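You operate a simulated robot arm through the tools that you are given. There is no shell and no other tool. Be economical: measure what you need, move in short steps, check, and stop when the job is done.

You run a simulated robot arm. Do the job below in one go: nothing can be reset, and whatever is moved stays where it is left.

## Task
Label the two square jars on the table by contents and close them.

It is judged by the outcome, as a careful person would: the job done as asked, and still so three seconds after it is handed in. It fails if anything else is knocked over, pushed out of place, dropped, spilled or broken.

## Robot
A 6-joint arm with a two-finger parallel gripper, fixed in place. Base frame: the origin is at the foot of the arm, x ahead of it, y to its left, z up; the work surface is at about z = 0.75. Units: m, rad, N and s.
With the tool pointing down near the work surface it reaches from about 0.26 to 0.68 m from the base axis. Its first joint turns from -1.152 to 1.152 rad. Payload 2.9 kg.
The TCP is the grasp point between the finger pads, 0.03 m short of the fingertips. In the tool frame z runs along the fingers and y along their closing line. The gripper opens to 0.11 m. The fingers are 0.02 m wide and 0.01 m thick; the gripper's body (0.048 by 0.112 m) begins 0.055 m behind the TCP.
Orientation is that of the tool frame in the base frame, as a unit quaternion [x, y, z, w]. With the fingers straight down and closing along the base's y, the tool's x points along the base's -x, its y along +y and its z along -z.

## Interface
- The arm moves only by the tool play_rows. Its argument "targets" is a list of rows, each an object (a shift or turn left out is 0, a gripper value left out holds the last) with "travel": the shift along the tool's x, y, z in m, a list of three; "angular": the turn, a rotation vector about the tool's x, y, z in rad, a list of three; "gripper": the finger opening in m, from 0 to 0.11. In form: [{"travel": [tx, ty, tz], "angular": [wx, wy, wz], "gripper": gripper}, ...]. A call has 1 to 12 rows; each row shifts and turns the commanded pose from where the row before left it, along the tool's axes as they then stand. A row lasts 0.2 s, in which the tool goes at most 0.05 m and 0.15 rad; a call with a longer step from one row to the next is refused whole, and so is a gripper value outside its range. Where a pose cannot be reached the arm comes as near as it can. A force on the tool above 40 N (or 10 N above the force at the start of the call, whichever is more), or a blocked arm, ends the call early, and 0.2 s more pass. Each finger travels about 0.108 m/s and halts on what it meets, pressing with about 43 N; the grip force reading is that of the motor and also rises with nothing between the fingers. The clock runs only during rows and for 0.2 s after the last one: add rows that do not move to give the fingers time. It gives the time, the measured TCP pose, the force on the tool (base axes), the opening and the grip force at its end, in the units of the frame above (readings bear some noise), with the torque about the TCP (base axes, N m) and any sound that the robot's microphone picked up.
- Cameras (640 x 400 px; columns grow to the right, rows downward): "scene" is fixed at [0.0742, 0.4286, 1.39]; the picture's right is [-0.79, -0.61, 0.00], its down [-0.32, 0.41, -0.85] and it looks along [0.52, -0.68, -0.52] (base axes); focal length 316 px, centre (320, 200). "wrist" rides on the gripper at [0.072, 0.017, -0.103] in the tool frame; the picture's right is [-0.23, 0.97, 0.00], its down [-0.76, -0.18, -0.62] and it looks along [-0.61, -0.14, 0.78] (tool axes); focal length 222 px, centre (320, 200). There is no depth. A picture from a camera that has moved, and an enlarged one, comes with that camera's place and axes in the base frame and with its lens.
- camera(camera): a new picture of that camera. It takes no simulated time.
- enlarge(camera, box): a new picture of the part [left, top, right, bottom] of that camera's present view, enlarged. It takes no simulated time.
- finish_job(): hands the job in; it is judged then, once.

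Work in short steps. Places have to be worked out from the pictures, the camera data and where the tool is seen: move nearer, look again, correct. Check each grasp and each placing, and mend what went wrong. You have 120 turns and 68 pictures in all, those below and enlarged ones among them. Open the gripper and draw the arm clear of the work before you hand the job in, unless the task says otherwise; then end with one line.

The tools are called after "Call:" by a JSON object that holds its "method" and its "body". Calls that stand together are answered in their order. play_rows: Moves the arm, as the interface text tells. Its arguments: {"type":"object","properties":{"targets":{"type":"array","items":{"type":"object","properties":{"travel":{"type":"array","items":{"type":"number"}},"angular":{"type":"array","items":{"type":"number"}},"gripper":{"type":"number"}}}}},"required":["targets"]} The other tools are called the same way: camera (camera) takes a picture; enlarge (camera, box) takes an enlarged picture of a part of a camera's view; finish_job () hands the job in.

At the start:

```text
time_s: 0.0
position: [0.3969, -0.103, 1.1717]
tcp_rot: [0.0, 1.0, 0.001, 0.0]
wrist_force: [0.0, 0.0, 0.1]
torque: [0.0, -0.01, -0.02]
opening: 0.1098
grip_force: 0.0
```

scene: 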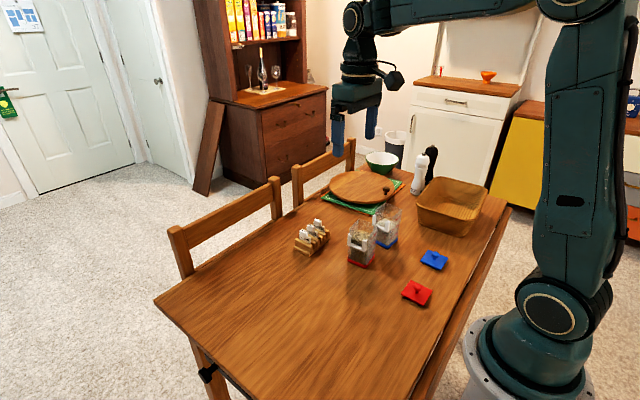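
wrist: 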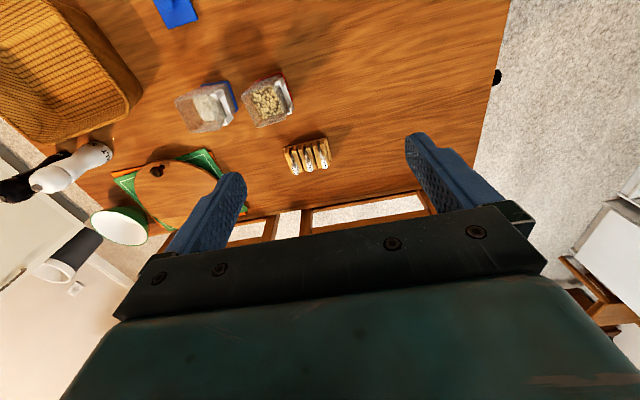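

The table shows two square jars (red and blue bases), two lids and a small rack with tags. I look closer at these before moving.

Call:
{"method": "enlarge", "body": {"camera": "scene", "box": [280, 190, 440, 290]}}

Call:
{"method": "enlarge", "body": {"camera": "wrist", "box": [160, 60, 340, 180]}}

Call:
{"method": "enlarge", "body": {"camera": "scene", "box": [290, 210, 340, 260]}}

```text
4.00 times, centred on (360, 240) of scene
camera zoom: at [0.0742, 0.4286, 1.39], right [-0.79, -0.61, 0.0], down [-0.32, 0.41, -0.85], along [0.52, -0.68, -0.52], focal length 1265 px, centre (160, 40)
```

zoom: 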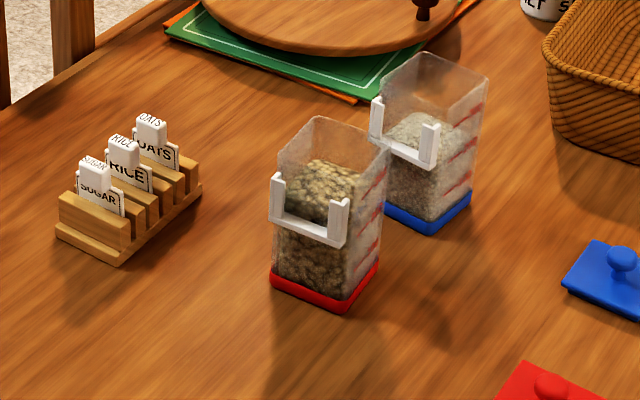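

```text
3.33 times, centred on (250, 120) of wrist
camera zoom: at [0.3256, -0.0866, 1.2734], right [0.23, 0.97, 0.0], down [0.76, -0.18, 0.62], along [0.61, -0.14, -0.78], focal length 740 px, centre (553, 467)
```

zoom: 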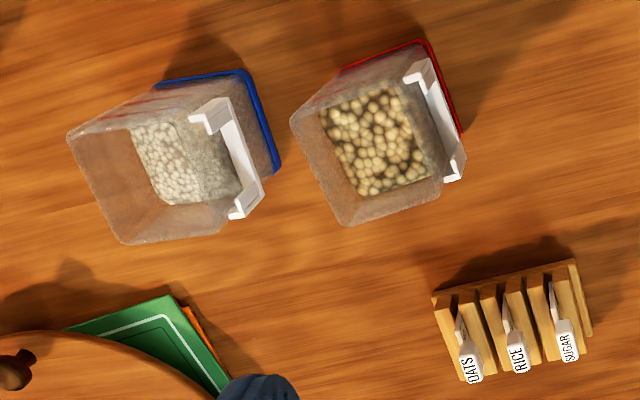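

```text
8.00 times, centred on (315, 235) of scene
camera zoom: at [0.0742, 0.4286, 1.39], right [-0.79, -0.61, 0.0], down [-0.32, 0.41, -0.85], along [0.52, -0.68, -0.52], focal length 2529 px, centre (360, -80)
```

zoom: 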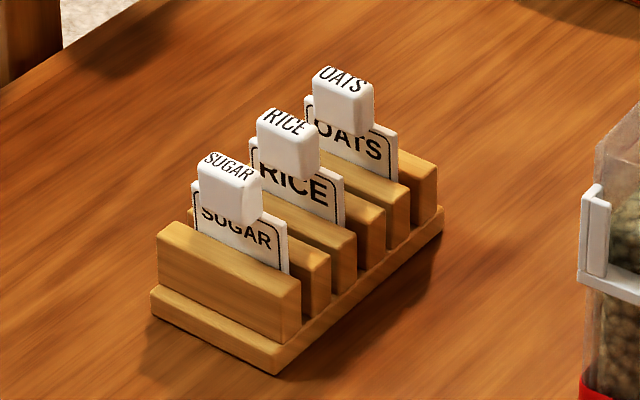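

Tags: SUGAR, RICE, OATS in a rack near (0.57,-0.19); red jar near (0.41,-0.21), blue near (0.40,-0.34), each with a U-shaped holder facing +y. I bring the wrist camera nearer.

Call:
{"method": "play_rows", "body": {"targets": [{"travel": [-0.0103, -0.0103, 0.04]}, {"travel": [-0.0103, -0.0103, 0.04]}, {"travel": [-0.0103, -0.0103, 0.04]}, {"travel": [-0.0103, -0.0103, 0.04]}, {"travel": [-0.0103, -0.0103, 0.04]}, {"travel": [-0.0103, -0.0103, 0.04]}, {}]}}

Call:
{"method": "camera", "body": {"camera": "wrist"}}

```text
time_s: 1.6
position: [0.4587, -0.168, 0.9307]
tcp_rot: [0.001, 1.0, 0.0, -0.001]
wrist_force: [-0.4, -0.1, -0.3]
torque: [0.01, 0.02, 0.0]
opening: 0.1101
grip_force: 0.1
```

```text
62 pictures are left
camera wrist: at [0.3869, -0.1497, 1.0323], right [0.23, 0.97, 0.0], down [0.76, -0.18, 0.62], along [0.61, -0.14, -0.78], focal length 222 px, centre (320, 200)
```

wrist: 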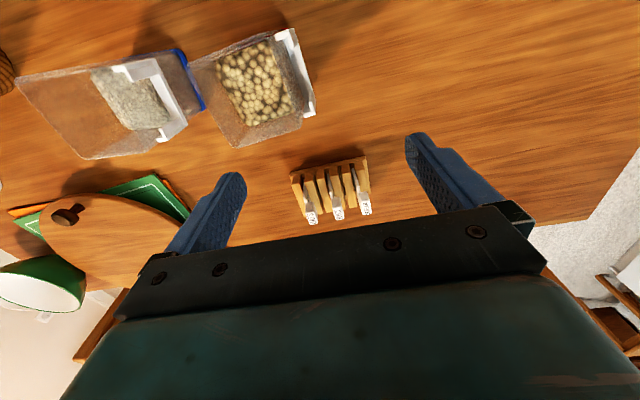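

Call:
{"method": "enlarge", "body": {"camera": "wrist", "box": [270, 140, 390, 230]}}

Call:
{"method": "enlarge", "body": {"camera": "wrist", "box": [0, 20, 330, 170]}}

Call:
{"method": "enlarge", "body": {"camera": "scene", "box": [340, 200, 450, 310]}}

```text
4.44 times, centred on (330, 185) of wrist
camera zoom: at [0.3869, -0.1497, 1.0323], right [0.23, 0.97, 0.0], down [0.76, -0.18, 0.62], along [0.61, -0.14, -0.78], focal length 987 px, centre (276, 267)
```

zoom: 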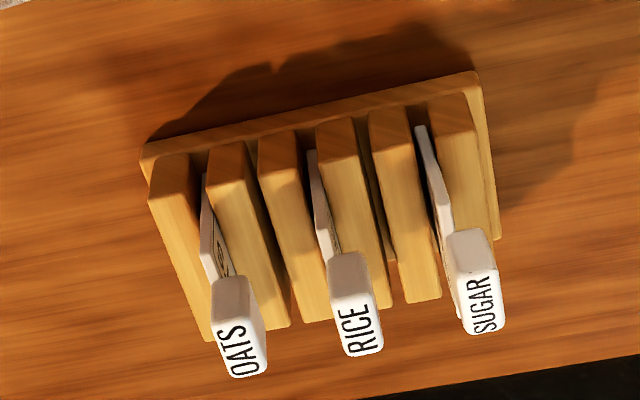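

```text
1.94 times, centred on (165, 95) of wrist
camera zoom: at [0.3869, -0.1497, 1.0323], right [0.23, 0.97, 0.0], down [0.76, -0.18, 0.62], along [0.61, -0.14, -0.78], focal length 431 px, centre (621, 404)
```

zoom: 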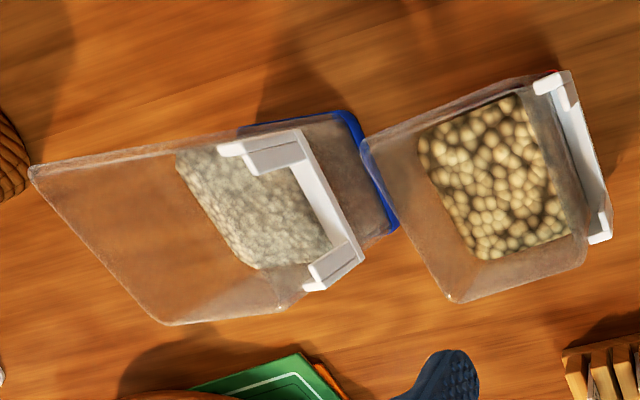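

```text
3.64 times, centred on (395, 255) of scene
camera zoom: at [0.0742, 0.4286, 1.39], right [-0.79, -0.61, 0.0], down [-0.32, 0.41, -0.85], along [0.52, -0.68, -0.52], focal length 1150 px, centre (47, 0)
```

zoom: 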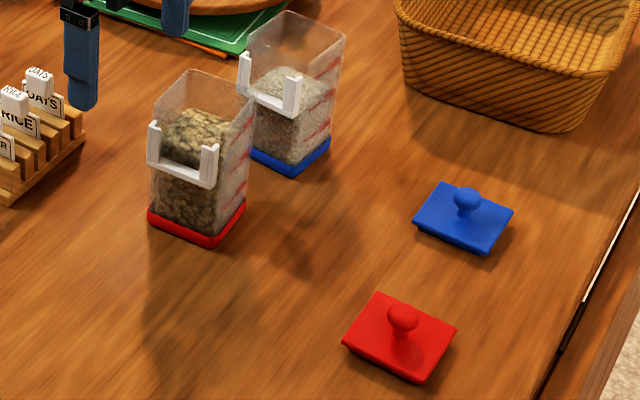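

The red jar holds beige flake-like pieces (oats); the blue one needs a closer look to tell rice from sugar. I move the wrist camera above the blue jar, keeping height.

Call:
{"method": "play_rows", "body": {"targets": [{"travel": [0.04, -0.025, -0.005]}, {"travel": [0.04, -0.025, -0.005]}, {"travel": [0.04, -0.025, -0.005]}, {"travel": [0.0, -0.04, 0]}, {"travel": [0.0, -0.04, 0]}, {}]}}

Call:
{"method": "camera", "body": {"camera": "wrist"}}

Call:
{"method": "enlarge", "body": {"camera": "scene", "box": [340, 200, 410, 270]}}

```text
time_s: 3.0
position: [0.3391, -0.3177, 0.945]
tcp_rot: [0.0, 1.0, -0.001, -0.001]
wrist_force: [-0.1, -0.5, 0.4]
torque: [0.0, -0.01, -0.03]
opening: 0.11
grip_force: 0.2
```

```text
58 pictures are left
camera wrist: at [0.2671, -0.3011, 1.0472], right [0.23, 0.97, 0.0], down [0.76, -0.18, 0.62], along [0.61, -0.14, -0.78], focal length 222 px, centre (320, 200)
```

wrist: 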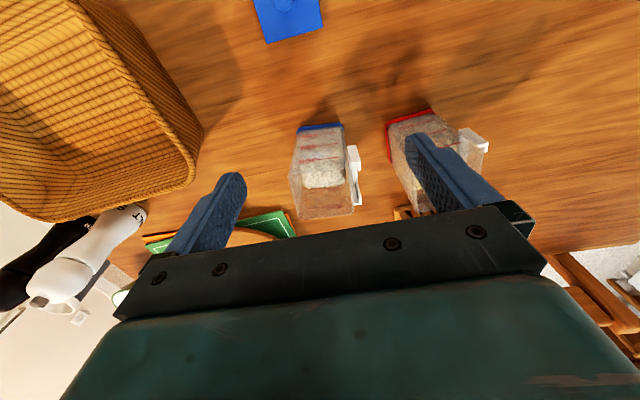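

```text
5.71 times, centred on (375, 235) of scene
camera zoom: at [0.0742, 0.4285, 1.39], right [-0.79, -0.61, 0.0], down [-0.32, 0.41, -0.85], along [0.52, -0.68, -0.52], focal length 1807 px, centre (6, 0)
```

zoom: 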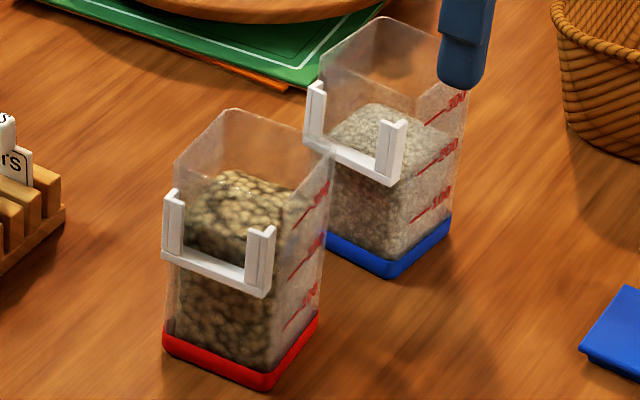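

Call:
{"method": "enlarge", "body": {"camera": "wrist", "box": [280, 110, 380, 220]}}

Call:
{"method": "enlarge", "body": {"camera": "wrist", "box": [385, 105, 495, 215]}}

```text
3.64 times, centred on (330, 165) of wrist
camera zoom: at [0.2671, -0.3011, 1.0472], right [0.23, 0.97, 0.0], down [0.76, -0.18, 0.62], along [0.61, -0.14, -0.78], focal length 808 px, centre (284, 327)
```

zoom: 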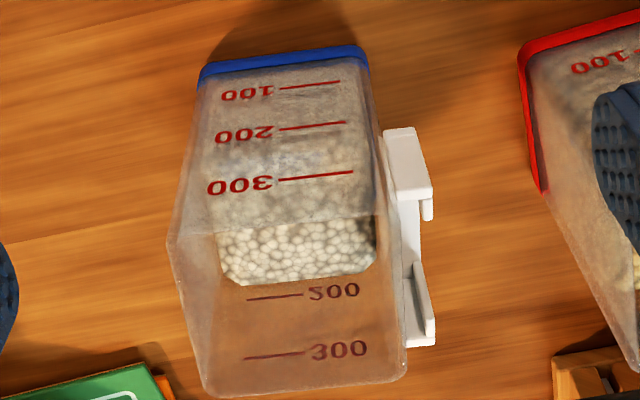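

```text
3.64 times, centred on (440, 160) of wrist
camera zoom: at [0.2671, -0.3011, 1.0472], right [0.23, 0.97, 0.0], down [0.76, -0.18, 0.62], along [0.61, -0.14, -0.78], focal length 808 px, centre (-116, 346)
```

zoom: 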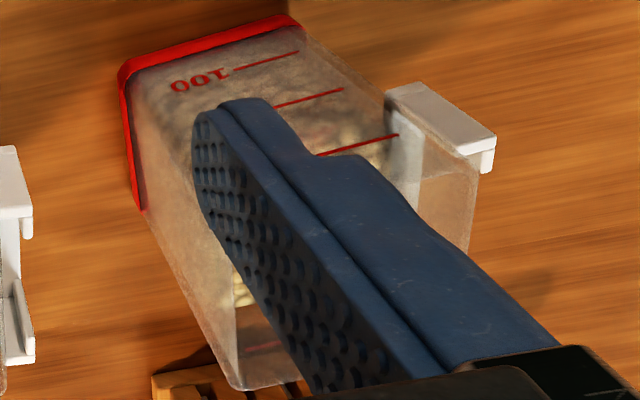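

The blue jar holds small white grains — rice (not fine crystal sugar); the red one oats. I turn the tool 90° so that the fingers close along x and the camera sits on the +y side.

Call:
{"method": "play_rows", "body": {"targets": [{"travel": [0, 0, -0.04]}, {"angular": [0, 0, 0.1428]}, {"angular": [0, 0, 0.1428]}, {"angular": [0, 0, 0.1428]}, {"angular": [0, 0, 0.1428]}, {"angular": [0, 0, 0.1428]}, {"angular": [0, 0, 0.1428]}, {"angular": [0, 0, 0.1428]}, {"angular": [0, 0, 0.1428]}, {"angular": [0, 0, 0.1428]}, {"angular": [0, 0, 0.1428]}, {"angular": [0, 0, 0.1428]}]}}

```text
time_s: 5.6
position: [0.3387, -0.3199, 0.9868]
tcp_rot: [0.708, 0.706, 0.0, 0.0]
wrist_force: [0.6, 0.2, 0.5]
torque: [-0.03, -0.02, -0.03]
opening: 0.1098
grip_force: 0.0
```

Now fingers close along x. I move to view the jars' front from +y.

Call:
{"method": "play_rows", "body": {"targets": [{"travel": [0.036, 0.018, 0.007]}, {"travel": [0.036, 0.018, 0.007]}, {"travel": [0.036, 0.018, 0.007]}, {"travel": [0.036, 0.018, 0.007]}, {"travel": [0.036, 0.018, 0.007]}, {}]}}

Call:
{"method": "camera", "body": {"camera": "wrist"}}

```text
time_s: 7.0
position: [0.43, -0.1407, 0.9539]
tcp_rot: [0.707, 0.707, 0.0, 0.0]
wrist_force: [0.4, -0.8, 0.0]
torque: [0.01, 0.02, -0.04]
opening: 0.1099
grip_force: 0.0
```

```text
54 pictures are left
camera wrist: at [0.4481, -0.0683, 1.056], right [0.97, -0.23, 0.0], down [-0.18, -0.76, 0.62], along [-0.14, -0.61, -0.78], focal length 222 px, centre (320, 200)
```

wrist: 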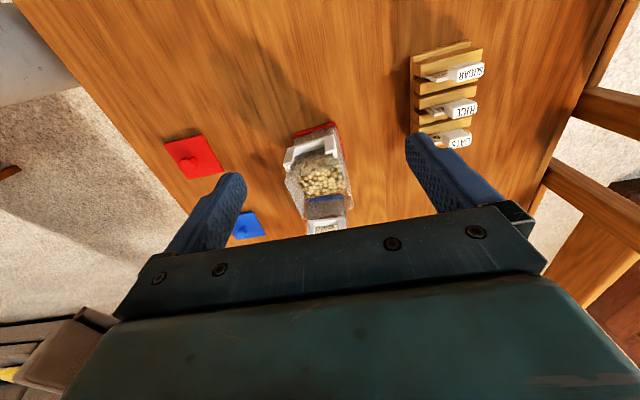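

Call:
{"method": "enlarge", "body": {"camera": "wrist", "box": [270, 115, 370, 235]}}

Call:
{"method": "enlarge", "body": {"camera": "wrist", "box": [400, 30, 500, 155]}}

```text
3.33 times, centred on (320, 175) of wrist
camera zoom: at [0.4481, -0.0683, 1.056], right [0.97, -0.23, 0.0], down [-0.18, -0.76, 0.62], along [-0.14, -0.61, -0.78], focal length 740 px, centre (320, 283)
```

zoom: 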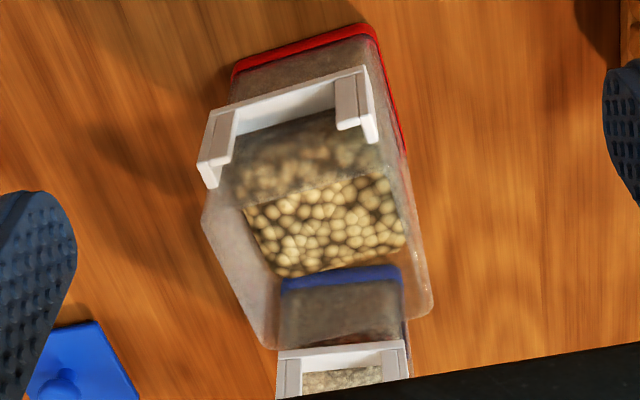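

```text
3.20 times, centred on (450, 92) of wrist
camera zoom: at [0.4481, -0.0683, 1.056], right [0.97, -0.23, 0.0], down [-0.18, -0.76, 0.62], along [-0.14, -0.61, -0.78], focal length 711 px, centre (-96, 544)
```

zoom: 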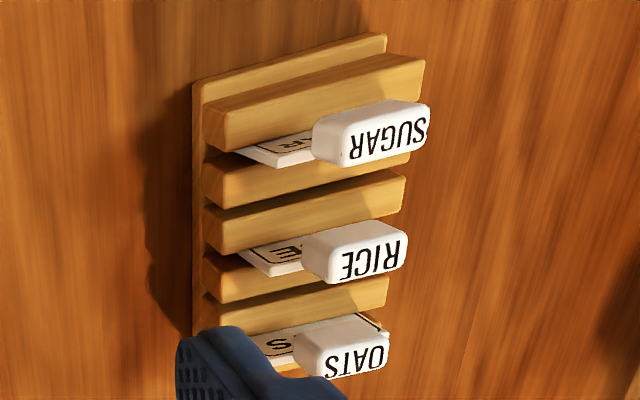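

The knob of the RICE tag is near (0.567,-0.166) with its top near z 0.835. I move above it with the fingers at 5 cm and look.

Call:
{"method": "play_rows", "body": {"targets": [{"travel": [-0.0063, 0.0343, 0.0], "gripper": 0.05}, {"travel": [-0.0063, 0.0343, 0.014]}, {"travel": [-0.0063, 0.0343, 0.025]}, {"travel": [-0.0063, 0.0343, 0.025]}, {}, {}]}}

Call:
{"method": "camera", "body": {"camera": "wrist"}}

Call:
{"method": "enlarge", "body": {"camera": "scene", "box": [280, 180, 360, 260]}}

```text
time_s: 8.4
position: [0.565, -0.1662, 0.8903]
tcp_rot: [0.707, 0.707, 0.001, 0.001]
wrist_force: [0.4, 0.4, -0.5]
torque: [0.01, -0.01, 0.03]
opening: 0.05
grip_force: 0.0
```

```text
51 pictures are left
camera wrist: at [0.5839, -0.0937, 0.9916], right [0.97, -0.23, 0.0], down [-0.18, -0.76, 0.62], along [-0.14, -0.61, -0.78], focal length 222 px, centre (320, 200)
```

wrist: 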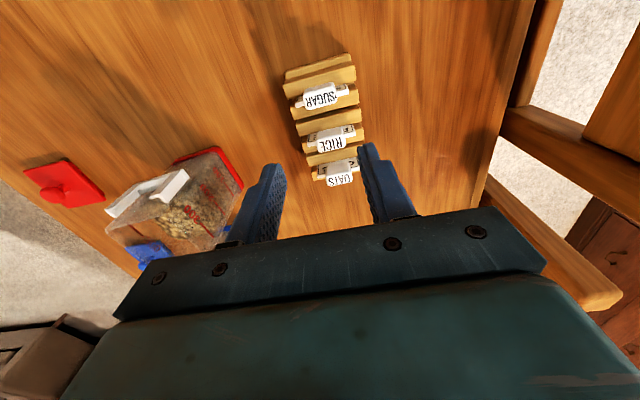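

```text
5.00 times, centred on (320, 220) of scene
camera zoom: at [0.0742, 0.4286, 1.39], right [-0.79, -0.61, 0.0], down [-0.32, 0.41, -0.85], along [0.52, -0.68, -0.52], focal length 1581 px, centre (320, 100)
```

zoom: 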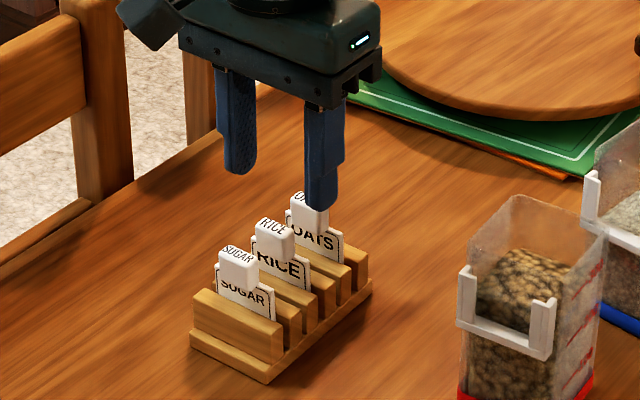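

The knob appears off the finger midline; I enlarge to measure precisely.

Call:
{"method": "enlarge", "body": {"camera": "wrist", "box": [270, 70, 390, 220]}}

```text
2.67 times, centred on (330, 145) of wrist
camera zoom: at [0.5839, -0.0937, 0.9916], right [0.97, -0.23, 0.0], down [-0.18, -0.76, 0.62], along [-0.14, -0.61, -0.78], focal length 592 px, centre (293, 347)
```

zoom: 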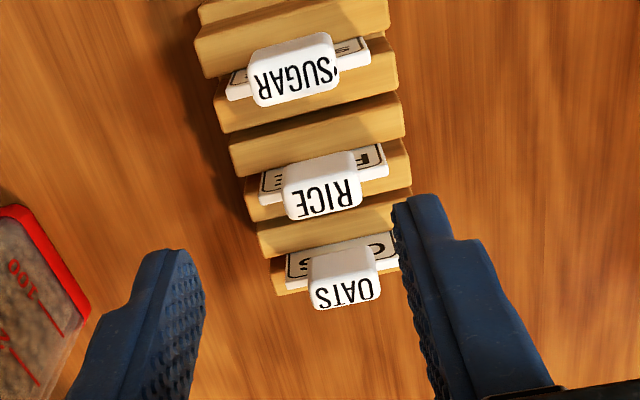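

Combining three views, the RICE knob's top is at about (0.5745,-0.1685,0.824). I centre over it and descend partway to check.

Call:
{"method": "play_rows", "body": {"targets": [{"travel": [-0.0023, 0.0095, 0.0]}, {"travel": [0, 0, 0.015]}, {"travel": [0, 0, 0.01]}, {}]}}

Call:
{"method": "enlarge", "body": {"camera": "wrist", "box": [240, 80, 400, 180]}}

Call:
{"method": "enlarge", "body": {"camera": "scene", "box": [280, 180, 360, 260]}}

```text
time_s: 9.4
position: [0.5743, -0.1685, 0.864]
tcp_rot: [0.707, 0.707, 0.0, 0.001]
wrist_force: [0.2, -0.9, -0.2]
torque: [0.0, 0.0, 0.01]
opening: 0.0502
grip_force: 0.1
```

```text
4.00 times, centred on (320, 130) of wrist
camera zoom: at [0.5919, -0.0951, 0.9652], right [0.97, -0.23, 0.0], down [-0.18, -0.76, 0.62], along [-0.14, -0.61, -0.78], focal length 888 px, centre (320, 480)
```

zoom: 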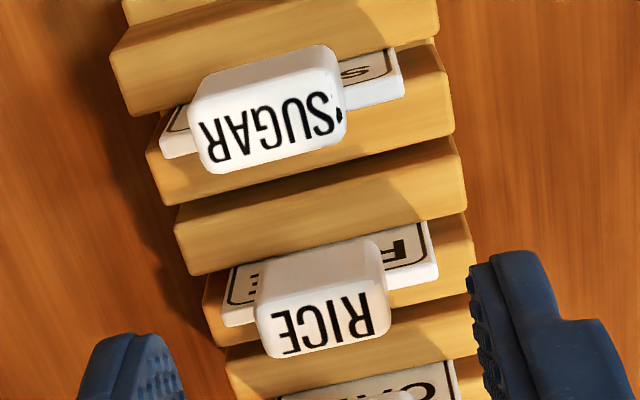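

```text
5.00 times, centred on (320, 220) of scene
camera zoom: at [0.0742, 0.4286, 1.39], right [-0.79, -0.61, 0.0], down [-0.32, 0.41, -0.85], along [0.52, -0.68, -0.52], focal length 1581 px, centre (320, 100)
```

zoom: 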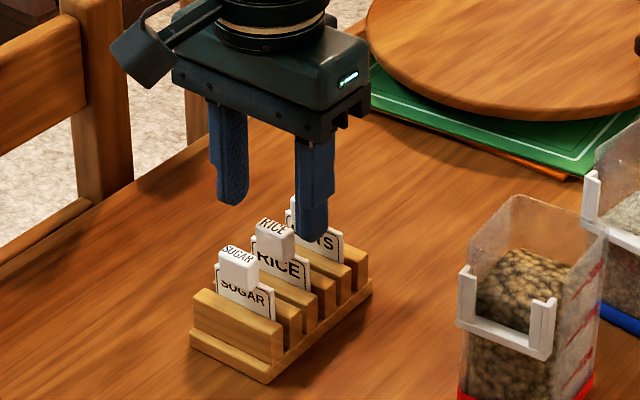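

The knob is centred within about 1 mm, top at ~0.829. I descend to TCP 0.842 and close on the knob.

Call:
{"method": "play_rows", "body": {"targets": [{"travel": [0, 0, 0.012]}, {"travel": [0, 0, 0.01]}, {}, {"gripper": 0.0}, {"gripper": 0.0}, {"gripper": 0.0}, {}]}}

Call:
{"method": "enlarge", "body": {"camera": "wrist", "box": [240, 80, 400, 180]}}

```text
time_s: 11.0
position: [0.575, -0.169, 0.841]
tcp_rot: [0.707, 0.707, 0.0, 0.0]
wrist_force: [0.1, -0.7, 0.1]
torque: [-0.03, 0.0, 0.02]
opening: 0.0218
grip_force: 42.9
```

```text
4.00 times, centred on (320, 130) of wrist
camera zoom: at [0.5929, -0.0957, 0.9435], right [0.97, -0.23, 0.0], down [-0.18, -0.76, 0.62], along [-0.14, -0.61, -0.78], focal length 888 px, centre (320, 480)
```

zoom: 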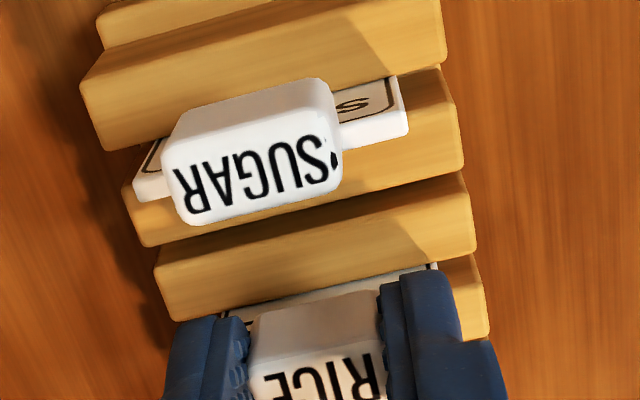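

The knob is gripped (22 mm). I lift straight up, gently first.

Call:
{"method": "play_rows", "body": {"targets": [{"travel": [0, 0, -0.01]}, {"travel": [0, 0, -0.015]}, {"travel": [0, 0, -0.02]}, {"travel": [0, 0, -0.03]}, {"travel": [0, 0, -0.035]}, {}]}}

Call:
{"method": "camera", "body": {"camera": "wrist"}}

Call:
{"method": "enlarge", "body": {"camera": "scene", "box": [280, 150, 400, 270]}}

```text
time_s: 12.4
position: [0.5759, -0.168, 0.9501]
tcp_rot: [0.708, 0.707, 0.001, 0.0]
wrist_force: [1.8, 0.0, -0.5]
torque: [-0.03, 0.01, 0.03]
opening: 0.0219
grip_force: 42.8
```

```text
45 pictures are left
camera wrist: at [0.5931, -0.0947, 1.0525], right [0.97, -0.23, 0.0], down [-0.18, -0.76, 0.62], along [-0.14, -0.61, -0.78], focal length 222 px, centre (320, 200)
```

wrist: 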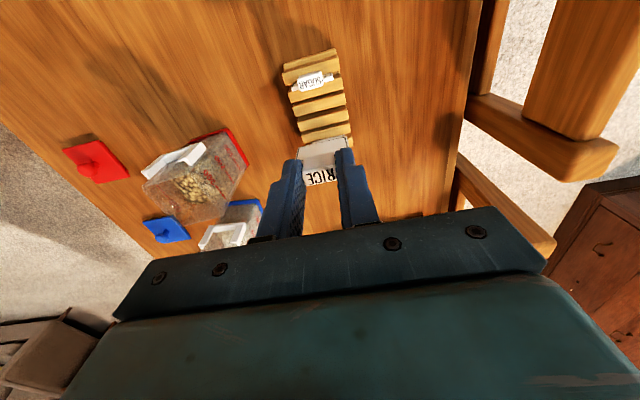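

```text
3.33 times, centred on (340, 210) of scene
camera zoom: at [0.0742, 0.4286, 1.39], right [-0.79, -0.61, 0.0], down [-0.32, 0.41, -0.85], along [0.52, -0.68, -0.52], focal length 1054 px, centre (253, 167)
```

zoom: 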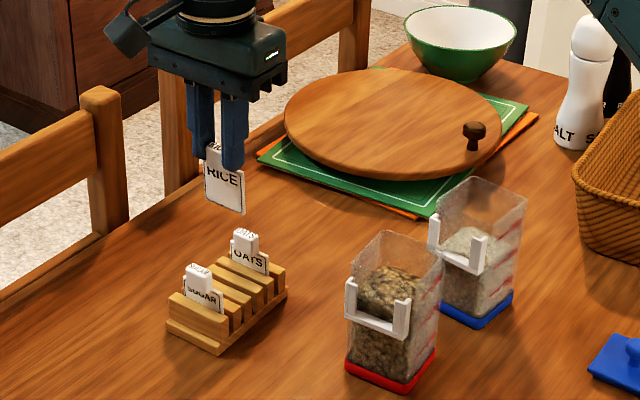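

The tag is out upright. I enlarge the held tag for its geometry in the gripper.

Call:
{"method": "enlarge", "body": {"camera": "wrist", "box": [272, 125, 368, 190]}}

Call:
{"method": "enlarge", "body": {"camera": "scene", "box": [290, 155, 350, 225]}}

```text
6.15 times, centred on (320, 158) of wrist
camera zoom: at [0.5931, -0.0947, 1.0525], right [0.97, -0.23, 0.0], down [-0.18, -0.76, 0.62], along [-0.14, -0.61, -0.78], focal length 1367 px, centre (320, 462)
```

zoom: 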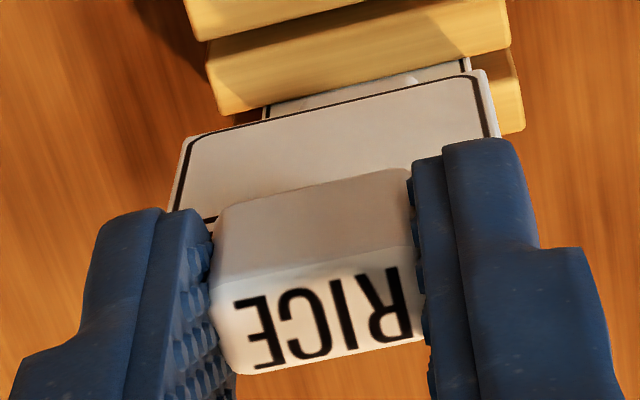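

```text
5.71 times, centred on (320, 190) of scene
camera zoom: at [0.0742, 0.4286, 1.39], right [-0.79, -0.61, 0.0], down [-0.32, 0.41, -0.85], along [0.52, -0.68, -0.52], focal length 1807 px, centre (320, 257)
```

zoom: 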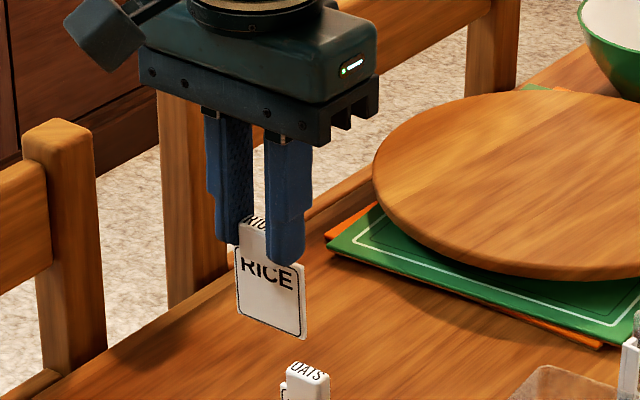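

The held plate spans tool y -0.018..0.021 and its bottom is 0.064 below the TCP. I carry it high to a place before and above the blue jar's holder.

Call:
{"method": "play_rows", "body": {"targets": [{"travel": [0, 0, -0.02]}, {"travel": [-0.0184, -0.0352, 0]}, {"travel": [-0.0184, -0.0352, 0]}, {"travel": [-0.0184, -0.0352, 0]}, {"travel": [-0.0184, -0.0352, 0]}, {"travel": [-0.0184, -0.0352, 0]}, {}, {}]}}

Call:
{"method": "camera", "body": {"camera": "wrist"}}

Call:
{"method": "enlarge", "body": {"camera": "wrist", "box": [240, 60, 400, 170]}}

```text
time_s: 14.2
position: [0.4011, -0.2621, 0.9678]
tcp_rot: [0.706, 0.708, -0.001, 0.0]
wrist_force: [0.1, 0.7, -0.4]
torque: [0.0, 0.01, -0.01]
opening: 0.0217
grip_force: 42.7
```

```text
41 pictures are left
camera wrist: at [0.4174, -0.1895, 1.0701], right [0.97, -0.23, 0.0], down [-0.18, -0.76, 0.62], along [-0.14, -0.61, -0.78], focal length 222 px, centre (320, 200)
```

wrist: 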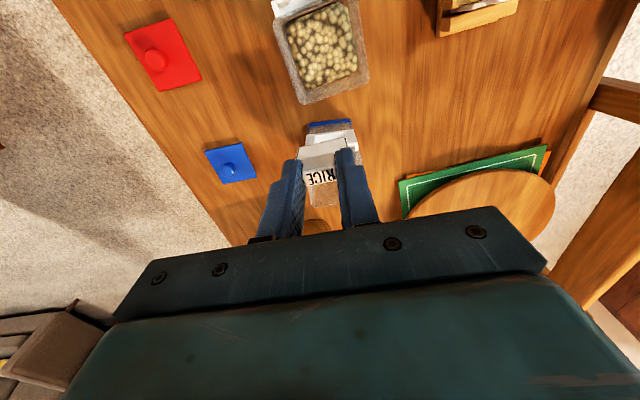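

```text
3.64 times, centred on (320, 115) of wrist
camera zoom: at [0.4174, -0.1895, 1.0701], right [0.97, -0.23, 0.0], down [-0.18, -0.76, 0.62], along [-0.14, -0.61, -0.78], focal length 808 px, centre (320, 509)
```

zoom: 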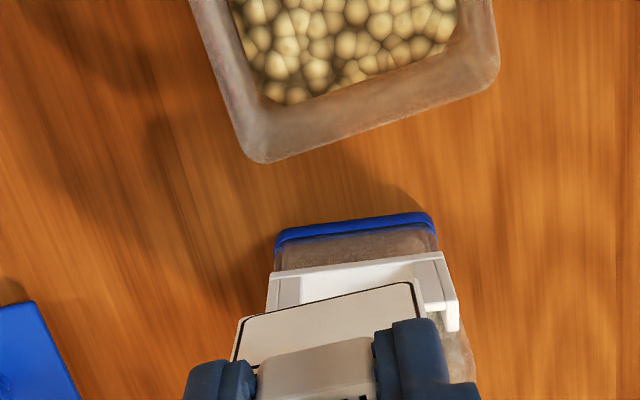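

The tag hides the holder here and the blue jar looks yawed by about -4°. I step aside in +x to see the holder unobstructed and measure it.

Call:
{"method": "play_rows", "body": {"targets": [{"travel": [0, 0.035, 0]}, {"travel": [0, 0.035, 0]}, {}]}}

Call:
{"method": "enlarge", "body": {"camera": "wrist", "box": [190, 80, 310, 230]}}

Call:
{"method": "enlarge", "body": {"camera": "scene", "box": [365, 200, 405, 250]}}

```text
time_s: 15.0
position: [0.4699, -0.2614, 0.9691]
tcp_rot: [0.707, 0.707, 0.0, 0.001]
wrist_force: [0.1, -0.1, 0.0]
torque: [0.02, -0.06, -0.01]
opening: 0.0217
grip_force: 42.7
```

```text
2.67 times, centred on (250, 155) of wrist
camera zoom: at [0.4875, -0.188, 1.0707], right [0.97, -0.23, 0.0], down [-0.18, -0.76, 0.62], along [-0.14, -0.61, -0.78], focal length 592 px, centre (507, 320)
```

zoom: 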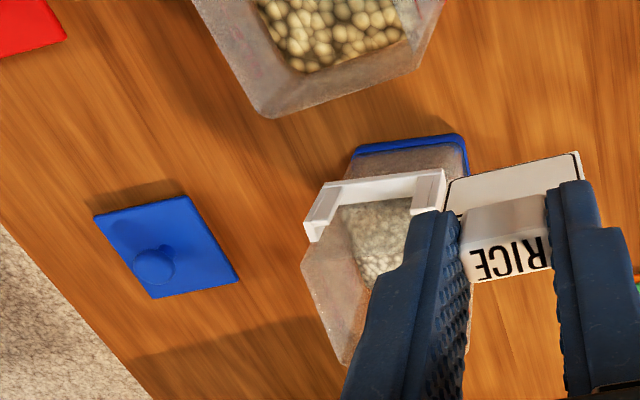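

```text
8.00 times, centred on (385, 225) of scene
camera zoom: at [0.0742, 0.4286, 1.39], right [-0.79, -0.61, 0.0], down [-0.32, 0.41, -0.85], along [0.52, -0.68, -0.52], focal length 2529 px, centre (-200, 0)
```

zoom: 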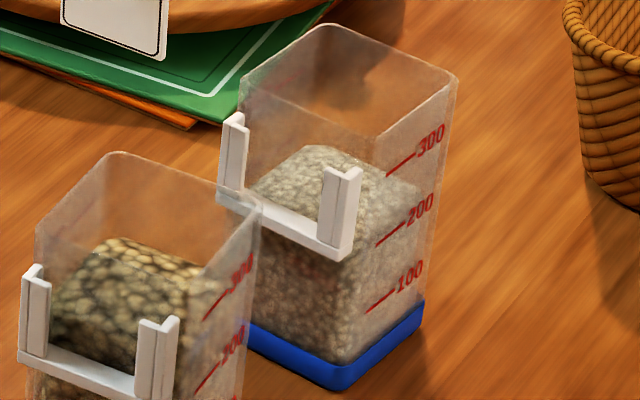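

Rail tops are at about z 0.847, jar rim 0.858, so the fingertips must not overlap the wall behind the tag. I enlarge the blue holder for its yaw and position.

Call:
{"method": "enlarge", "body": {"camera": "wrist", "box": [230, 125, 300, 175]}}

```text
8.00 times, centred on (265, 150) of wrist
camera zoom: at [0.4875, -0.188, 1.0707], right [0.97, -0.23, 0.0], down [-0.18, -0.76, 0.62], along [-0.14, -0.61, -0.78], focal length 1777 px, centre (760, 600)
```

zoom: 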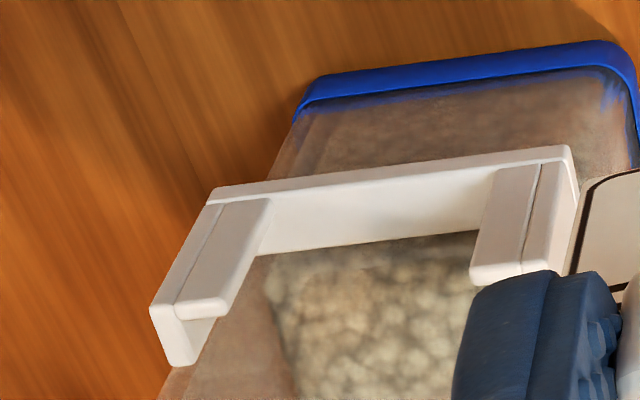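

Holder: front edge centre about (0.4035,-0.294), yaw about -6°, channel centre about (0.403,-0.2985), rail top z≈0.8475. I place the tag above it with matching yaw, plate bottom at ~0.858, and look.

Call:
{"method": "play_rows", "body": {"targets": [{"travel": [-0.0186, -0.0343, 0]}, {"travel": [-0.0186, -0.0343, 0]}, {"angular": [0, 0, 0.105]}, {"travel": [0, 0, 0.025]}, {"travel": [0, 0, 0.022]}, {}, {}]}}

Call:
{"method": "enlarge", "body": {"camera": "wrist", "box": [265, 110, 375, 180]}}

Call:
{"method": "enlarge", "body": {"camera": "scene", "box": [355, 180, 415, 250]}}

```text
time_s: 16.6
position: [0.4004, -0.2971, 0.9229]
tcp_rot: [0.743, 0.669, 0.0, 0.0]
wrist_force: [0.8, 0.2, 0.7]
torque: [0.0, -0.01, -0.03]
opening: 0.0218
grip_force: 42.8
```

```text
5.71 times, centred on (320, 145) of wrist
camera zoom: at [0.426, -0.227, 1.0239], right [0.94, -0.33, 0.0], down [-0.26, -0.74, 0.62], along [-0.2, -0.59, -0.78], focal length 1269 px, centre (320, 514)
```

zoom: 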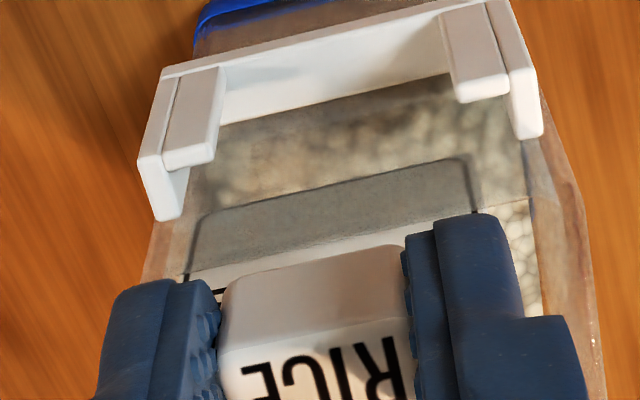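

```text
5.71 times, centred on (385, 215) of scene
camera zoom: at [0.0742, 0.4286, 1.39], right [-0.79, -0.61, 0.0], down [-0.32, 0.41, -0.85], along [0.52, -0.68, -0.52], focal length 1807 px, centre (-51, 114)
```

zoom: 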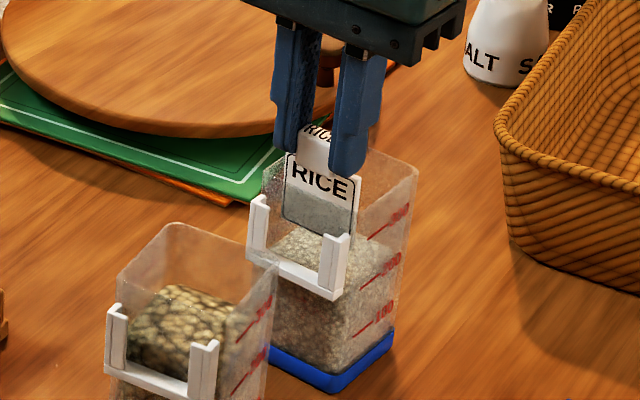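

The plate's lower part looks greyed, as if behind the jar's glass front. I enlarge the scene to settle that before any descent.

Call:
{"method": "enlarge", "body": {"camera": "scene", "box": [366, 190, 402, 226]}}

```text
11.11 times, centred on (384, 208) of scene
camera zoom: at [0.0742, 0.4286, 1.39], right [-0.79, -0.61, 0.0], down [-0.32, 0.41, -0.85], along [0.52, -0.68, -0.52], focal length 3513 px, centre (-391, 111)
```

zoom: 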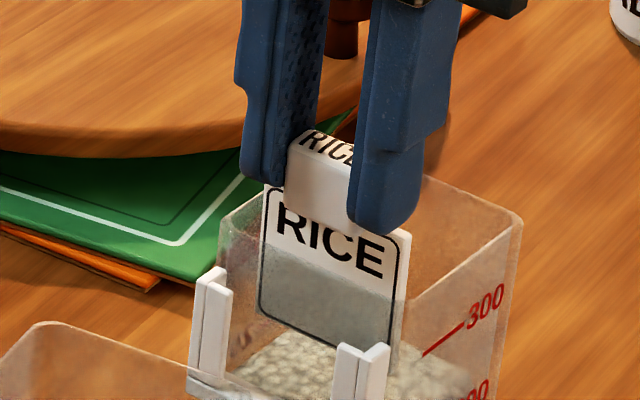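

The plate is just inside the jar's front wall (rim ≈0.870, higher than I thought; plate ~7 mm too far back). I rise above the rim, shift forward 7 mm and sideways 2.5 mm.

Call:
{"method": "play_rows", "body": {"targets": [{"travel": [0, 0, -0.02]}, {"travel": [0, 0, -0.015]}, {"travel": [0.007, 0.0025, 0]}, {}, {}]}}

Call:
{"method": "enlarge", "body": {"camera": "wrist", "box": [265, 110, 375, 180]}}

Call:
{"method": "enlarge", "body": {"camera": "scene", "box": [362, 180, 410, 240]}}

```text
time_s: 17.8
position: [0.4048, -0.2911, 0.9583]
tcp_rot: [0.743, 0.669, 0.0, 0.001]
wrist_force: [-0.4, 0.6, 0.3]
torque: [0.02, 0.0, 0.05]
opening: 0.0219
grip_force: 42.6
```

```text
5.71 times, centred on (320, 145) of wrist
camera zoom: at [0.4303, -0.2204, 1.0602], right [0.94, -0.33, 0.0], down [-0.26, -0.74, 0.62], along [-0.2, -0.59, -0.78], focal length 1269 px, centre (320, 514)
```

zoom: 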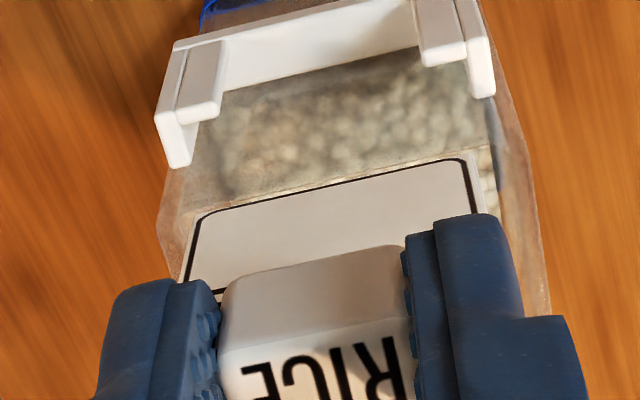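

```text
6.67 times, centred on (386, 210) of scene
camera zoom: at [0.0742, 0.4286, 1.39], right [-0.79, -0.61, 0.0], down [-0.32, 0.41, -0.85], along [0.52, -0.68, -0.52], focal length 2108 px, centre (-120, 133)
```

zoom: 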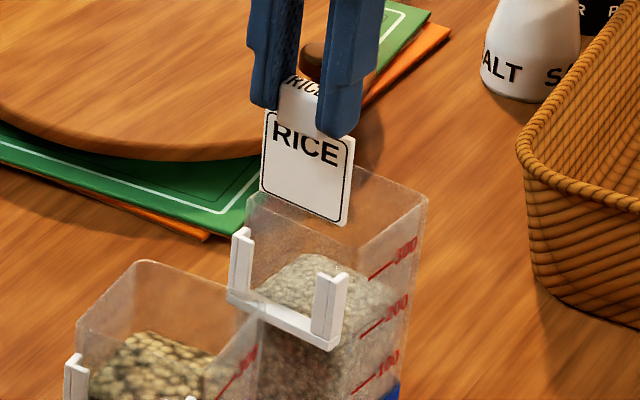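

Yaw agrees; the plate now looks before the rim, ~30 mm above the rail tops and about 2 mm too far back still. I shift 1.5 mm forward and descend 22 mm.

Call:
{"method": "play_rows", "body": {"targets": [{"travel": [0.0015, -0.0005, 0]}, {"travel": [0, 0, 0.011]}, {"travel": [0, 0, 0.011]}, {}]}}

Call:
{"method": "enlarge", "body": {"camera": "wrist", "box": [265, 110, 375, 180]}}

Call:
{"method": "enlarge", "body": {"camera": "scene", "box": [366, 190, 402, 226]}}

```text
time_s: 18.6
position: [0.4067, -0.2902, 0.9475]
tcp_rot: [0.742, 0.67, 0.001, 0.004]
wrist_force: [-2.9, 2.3, 8.1]
torque: [0.09, 0.2, -0.01]
opening: 0.022
grip_force: 42.5
stopped in row 3: the force on the tool passed its limit at 43 N (the readings are from after the stop); the commanded pose is now the measured one
```

```text
5.71 times, centred on (320, 145) of wrist
camera zoom: at [0.4302, -0.2189, 1.0493], right [0.95, -0.33, 0.01], down [-0.26, -0.74, 0.62], along [-0.2, -0.59, -0.78], focal length 1269 px, centre (320, 514)
```

zoom: 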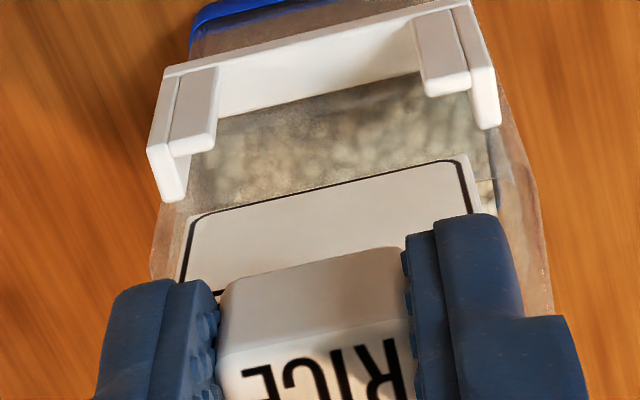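

```text
11.11 times, centred on (384, 208) of scene
camera zoom: at [0.074, 0.4287, 1.39], right [-0.79, -0.61, 0.0], down [-0.32, 0.41, -0.85], along [0.52, -0.68, -0.52], focal length 3513 px, centre (-391, 111)
```

zoom: 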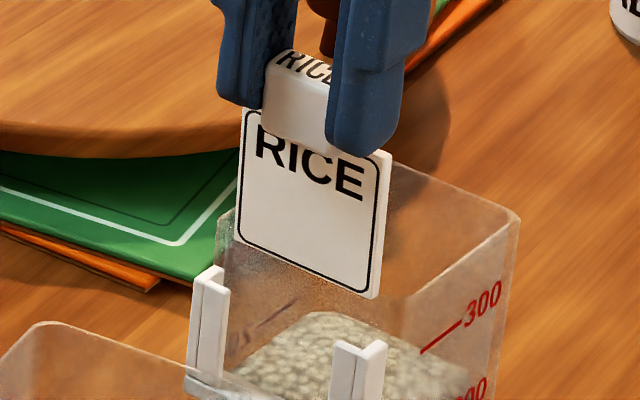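

The plate touched the rim (not forced; contact at TCP 0.9475), so the plate must go ~3.5 mm further forward. I lift 5 mm, shift, and check the pose.

Call:
{"method": "play_rows", "body": {"targets": [{"travel": [0, 0, -0.006]}, {"travel": [0.0037, 0, 0], "angular": [0.006, 0.003, 0]}, {}, {}]}}

Call:
{"method": "enlarge", "body": {"camera": "scene", "box": [345, 190, 417, 270]}}

```text
time_s: 19.6
position: [0.4066, -0.286, 0.9531]
tcp_rot: [0.742, 0.67, 0.0, 0.0]
wrist_force: [-0.7, -0.6, -0.2]
torque: [0.01, 0.02, 0.0]
opening: 0.0218
grip_force: 42.8
```

```text
5.00 times, centred on (381, 230) of scene
camera zoom: at [0.0742, 0.4286, 1.39], right [-0.79, -0.61, 0.0], down [-0.32, 0.41, -0.85], along [0.52, -0.68, -0.52], focal length 1581 px, centre (15, 50)
```

zoom: 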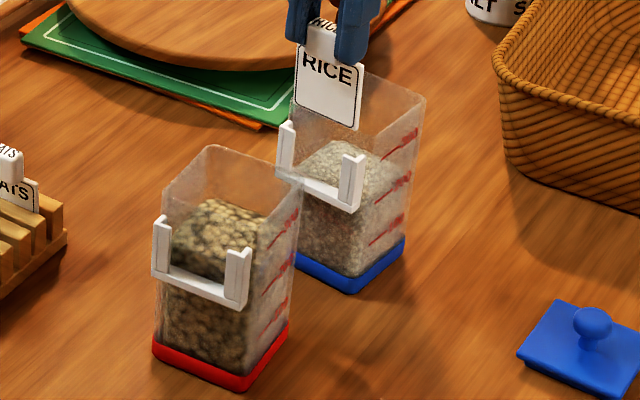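

Jars unmoved, pose clean. I descend 14 mm slowly to bring the plate just above the rail tops.

Call:
{"method": "play_rows", "body": {"targets": [{"travel": [0, 0, 0.004]}, {"travel": [0, 0, 0.003]}, {"travel": [0, 0, 0.003]}, {"travel": [0, 0, 0.004]}, {}]}}

Call:
{"method": "enlarge", "body": {"camera": "wrist", "box": [265, 110, 375, 180]}}

Call:
{"method": "enlarge", "body": {"camera": "scene", "box": [366, 195, 402, 231]}}

```text
time_s: 20.8
position: [0.4066, -0.2886, 0.9381]
tcp_rot: [0.742, 0.67, -0.001, 0.0]
wrist_force: [0.3, 0.1, 0.7]
torque: [0.04, -0.01, 0.02]
opening: 0.022
grip_force: 43.3
```

```text
5.71 times, centred on (320, 145) of wrist
camera zoom: at [0.4309, -0.2166, 1.0407], right [0.95, -0.33, 0.0], down [-0.26, -0.74, 0.62], along [-0.2, -0.59, -0.78], focal length 1269 px, centre (320, 514)
```

zoom: 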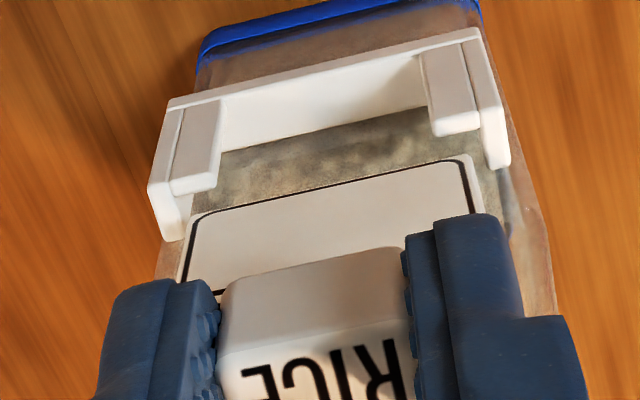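

```text
11.11 times, centred on (384, 213) of scene
camera zoom: at [0.0742, 0.4286, 1.39], right [-0.79, -0.61, 0.0], down [-0.32, 0.41, -0.85], along [0.52, -0.68, -0.52], focal length 3513 px, centre (-391, 56)
```

zoom: 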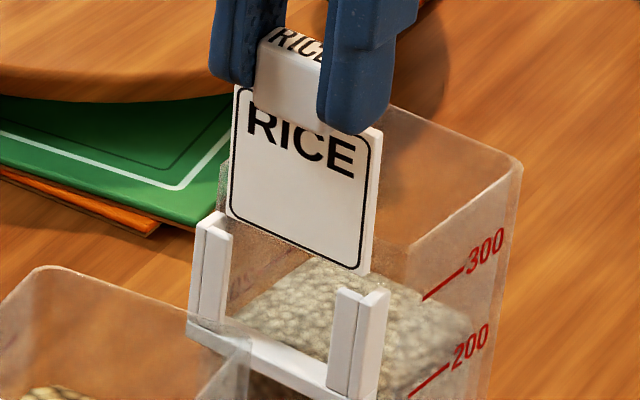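

The plate is now before the glass, ~3 mm above the rails, laterally within 1 mm and about 1–2 mm behind the lips. I descend slowly into the channel.

Call:
{"method": "play_rows", "body": {"targets": [{"travel": [0, 0, 0.003]}, {"travel": [0, 0, 0.002]}, {"travel": [0, 0, 0.002]}, {"travel": [0, 0, 0.002]}, {"travel": [0, 0, 0.002]}, {}]}}

Call:
{"method": "enlarge", "body": {"camera": "wrist", "box": [265, 110, 375, 180]}}

```text
time_s: 22.2
position: [0.4073, -0.2871, 0.9273]
tcp_rot: [0.743, 0.67, 0.0, 0.0]
wrist_force: [0.9, -0.3, -1.2]
torque: [0.01, 0.03, -0.03]
opening: 0.0217
grip_force: 42.7
```

```text
5.71 times, centred on (320, 145) of wrist
camera zoom: at [0.4309, -0.2163, 1.0295], right [0.95, -0.33, 0.0], down [-0.26, -0.74, 0.62], along [-0.2, -0.59, -0.78], focal length 1269 px, centre (320, 514)
```

zoom: 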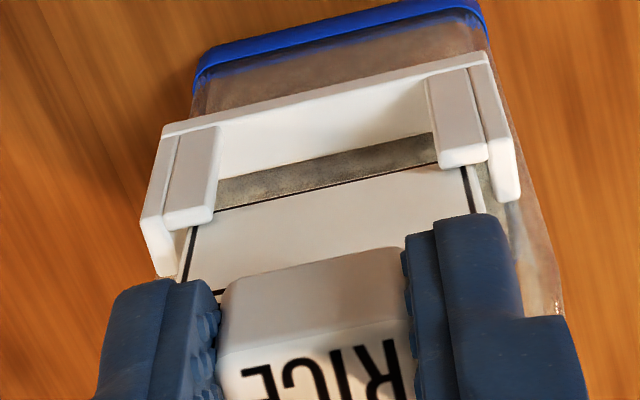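

The plate has slid behind both lips with no force. I continue down toward the floor of the channel.

Call:
{"method": "play_rows", "body": {"targets": [{"travel": [0, 0, 0.003]}, {"travel": [0, 0, 0.003]}, {"travel": [0, 0, 0.003]}, {"travel": [0, 0, 0.003]}, {"travel": [0, 0, 0.002]}, {"travel": [0, 0, 0.001]}, {}]}}

Call:
{"method": "enlarge", "body": {"camera": "wrist", "box": [265, 110, 375, 180]}}

Call:
{"method": "enlarge", "body": {"camera": "scene", "box": [366, 195, 402, 231]}}

```text
time_s: 23.8
position: [0.4075, -0.2875, 0.9128]
tcp_rot: [0.743, 0.669, 0.0, 0.0]
wrist_force: [0.0, -0.7, 0.8]
torque: [-0.05, -0.01, 0.0]
opening: 0.022
grip_force: 43.2
```

```text
5.71 times, centred on (320, 145) of wrist
camera zoom: at [0.4315, -0.2157, 1.0149], right [0.95, -0.33, 0.0], down [-0.26, -0.74, 0.62], along [-0.2, -0.59, -0.78], focal length 1269 px, centre (320, 514)
```

zoom: 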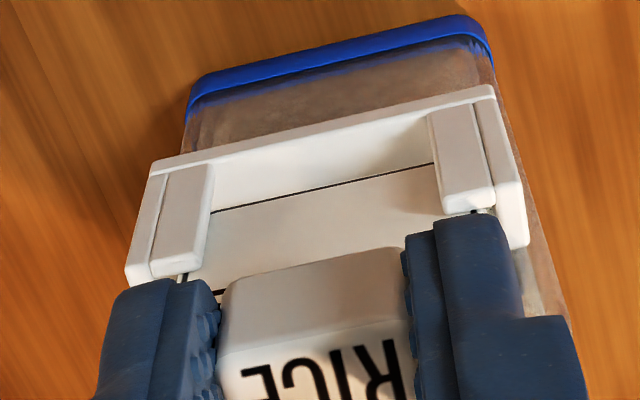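

```text
11.11 times, centred on (384, 213) of scene
camera zoom: at [0.0742, 0.4285, 1.39], right [-0.79, -0.61, 0.0], down [-0.32, 0.41, -0.85], along [0.52, -0.68, -0.52], focal length 3513 px, centre (-391, 56)
```

zoom: 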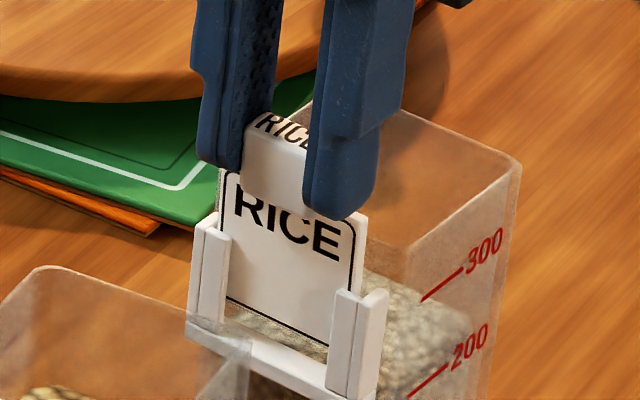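

About 6–7 mm remain. I descend further in small steps, watching force.

Call:
{"method": "play_rows", "body": {"targets": [{"travel": [0, 0, 0.002]}, {"travel": [0, 0, 0.0015]}, {"travel": [0, 0, 0.001]}, {"travel": [0, 0, 0.001]}, {}]}}

```text
time_s: 25.0
position: [0.4065, -0.2864, 0.9061]
tcp_rot: [0.743, 0.669, 0.0, 0.0]
wrist_force: [0.6, -0.3, -0.2]
torque: [-0.02, -0.01, 0.0]
opening: 0.0217
grip_force: 43.3
```

Call:
{"method": "play_rows", "body": {"targets": [{"travel": [0, 0, 0.001]}, {"travel": [0, 0, 0.001]}, {}]}}

Call:
{"method": "enlarge", "body": {"camera": "scene", "box": [366, 195, 402, 231]}}

```text
time_s: 25.8
position: [0.4061, -0.2874, 0.9046]
tcp_rot: [0.742, 0.67, 0.0, 0.0]
wrist_force: [-0.4, -1.3, 0.2]
torque: [-0.02, 0.02, -0.01]
opening: 0.0219
grip_force: 43.1
```

```text
11.11 times, centred on (384, 213) of scene
camera zoom: at [0.0742, 0.4285, 1.39], right [-0.79, -0.61, 0.0], down [-0.32, 0.41, -0.85], along [0.52, -0.68, -0.52], focal length 3513 px, centre (-391, 56)
```

zoom: 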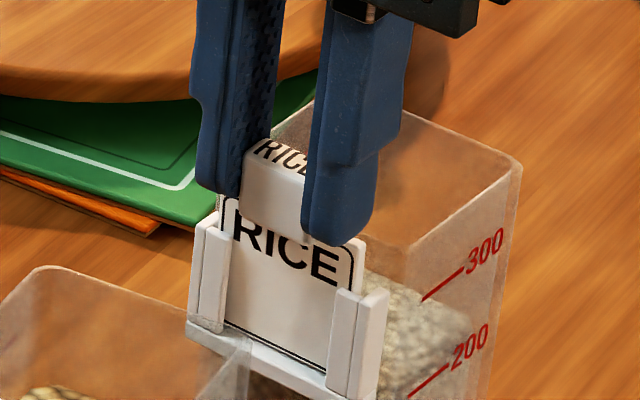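

The plate is at the channel's floor within ~1–2 mm. I release and rise.

Call:
{"method": "play_rows", "body": {"targets": [{"travel": [0, 0, 0.001]}, {"gripper": 0.045}, {}, {}, {"travel": [0, 0, -0.02]}, {"travel": [0, 0, -0.03]}, {"travel": [0, 0, -0.03]}, {}]}}

Call:
{"method": "enlarge", "body": {"camera": "scene", "box": [340, 190, 412, 270]}}

```text
time_s: 27.6
position: [0.407, -0.2864, 0.9851]
tcp_rot: [0.742, 0.67, 0.0, 0.0]
wrist_force: [-1.2, 0.7, -0.3]
torque: [-0.03, -0.01, 0.01]
opening: 0.0449
grip_force: 0.1
```

```text
5.00 times, centred on (376, 230) of scene
camera zoom: at [0.0742, 0.4286, 1.39], right [-0.79, -0.61, 0.0], down [-0.32, 0.41, -0.85], along [0.52, -0.68, -0.52], focal length 1581 px, centre (40, 50)
```

zoom: 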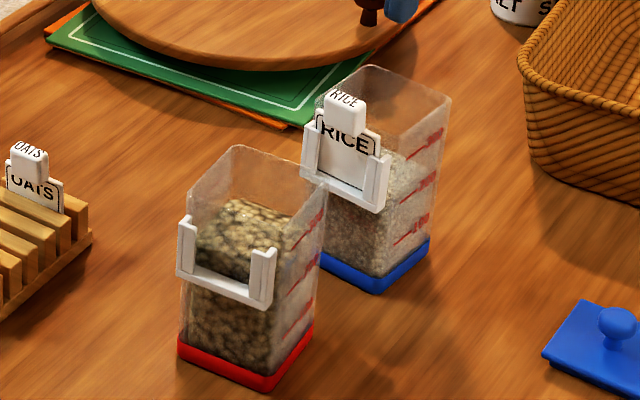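

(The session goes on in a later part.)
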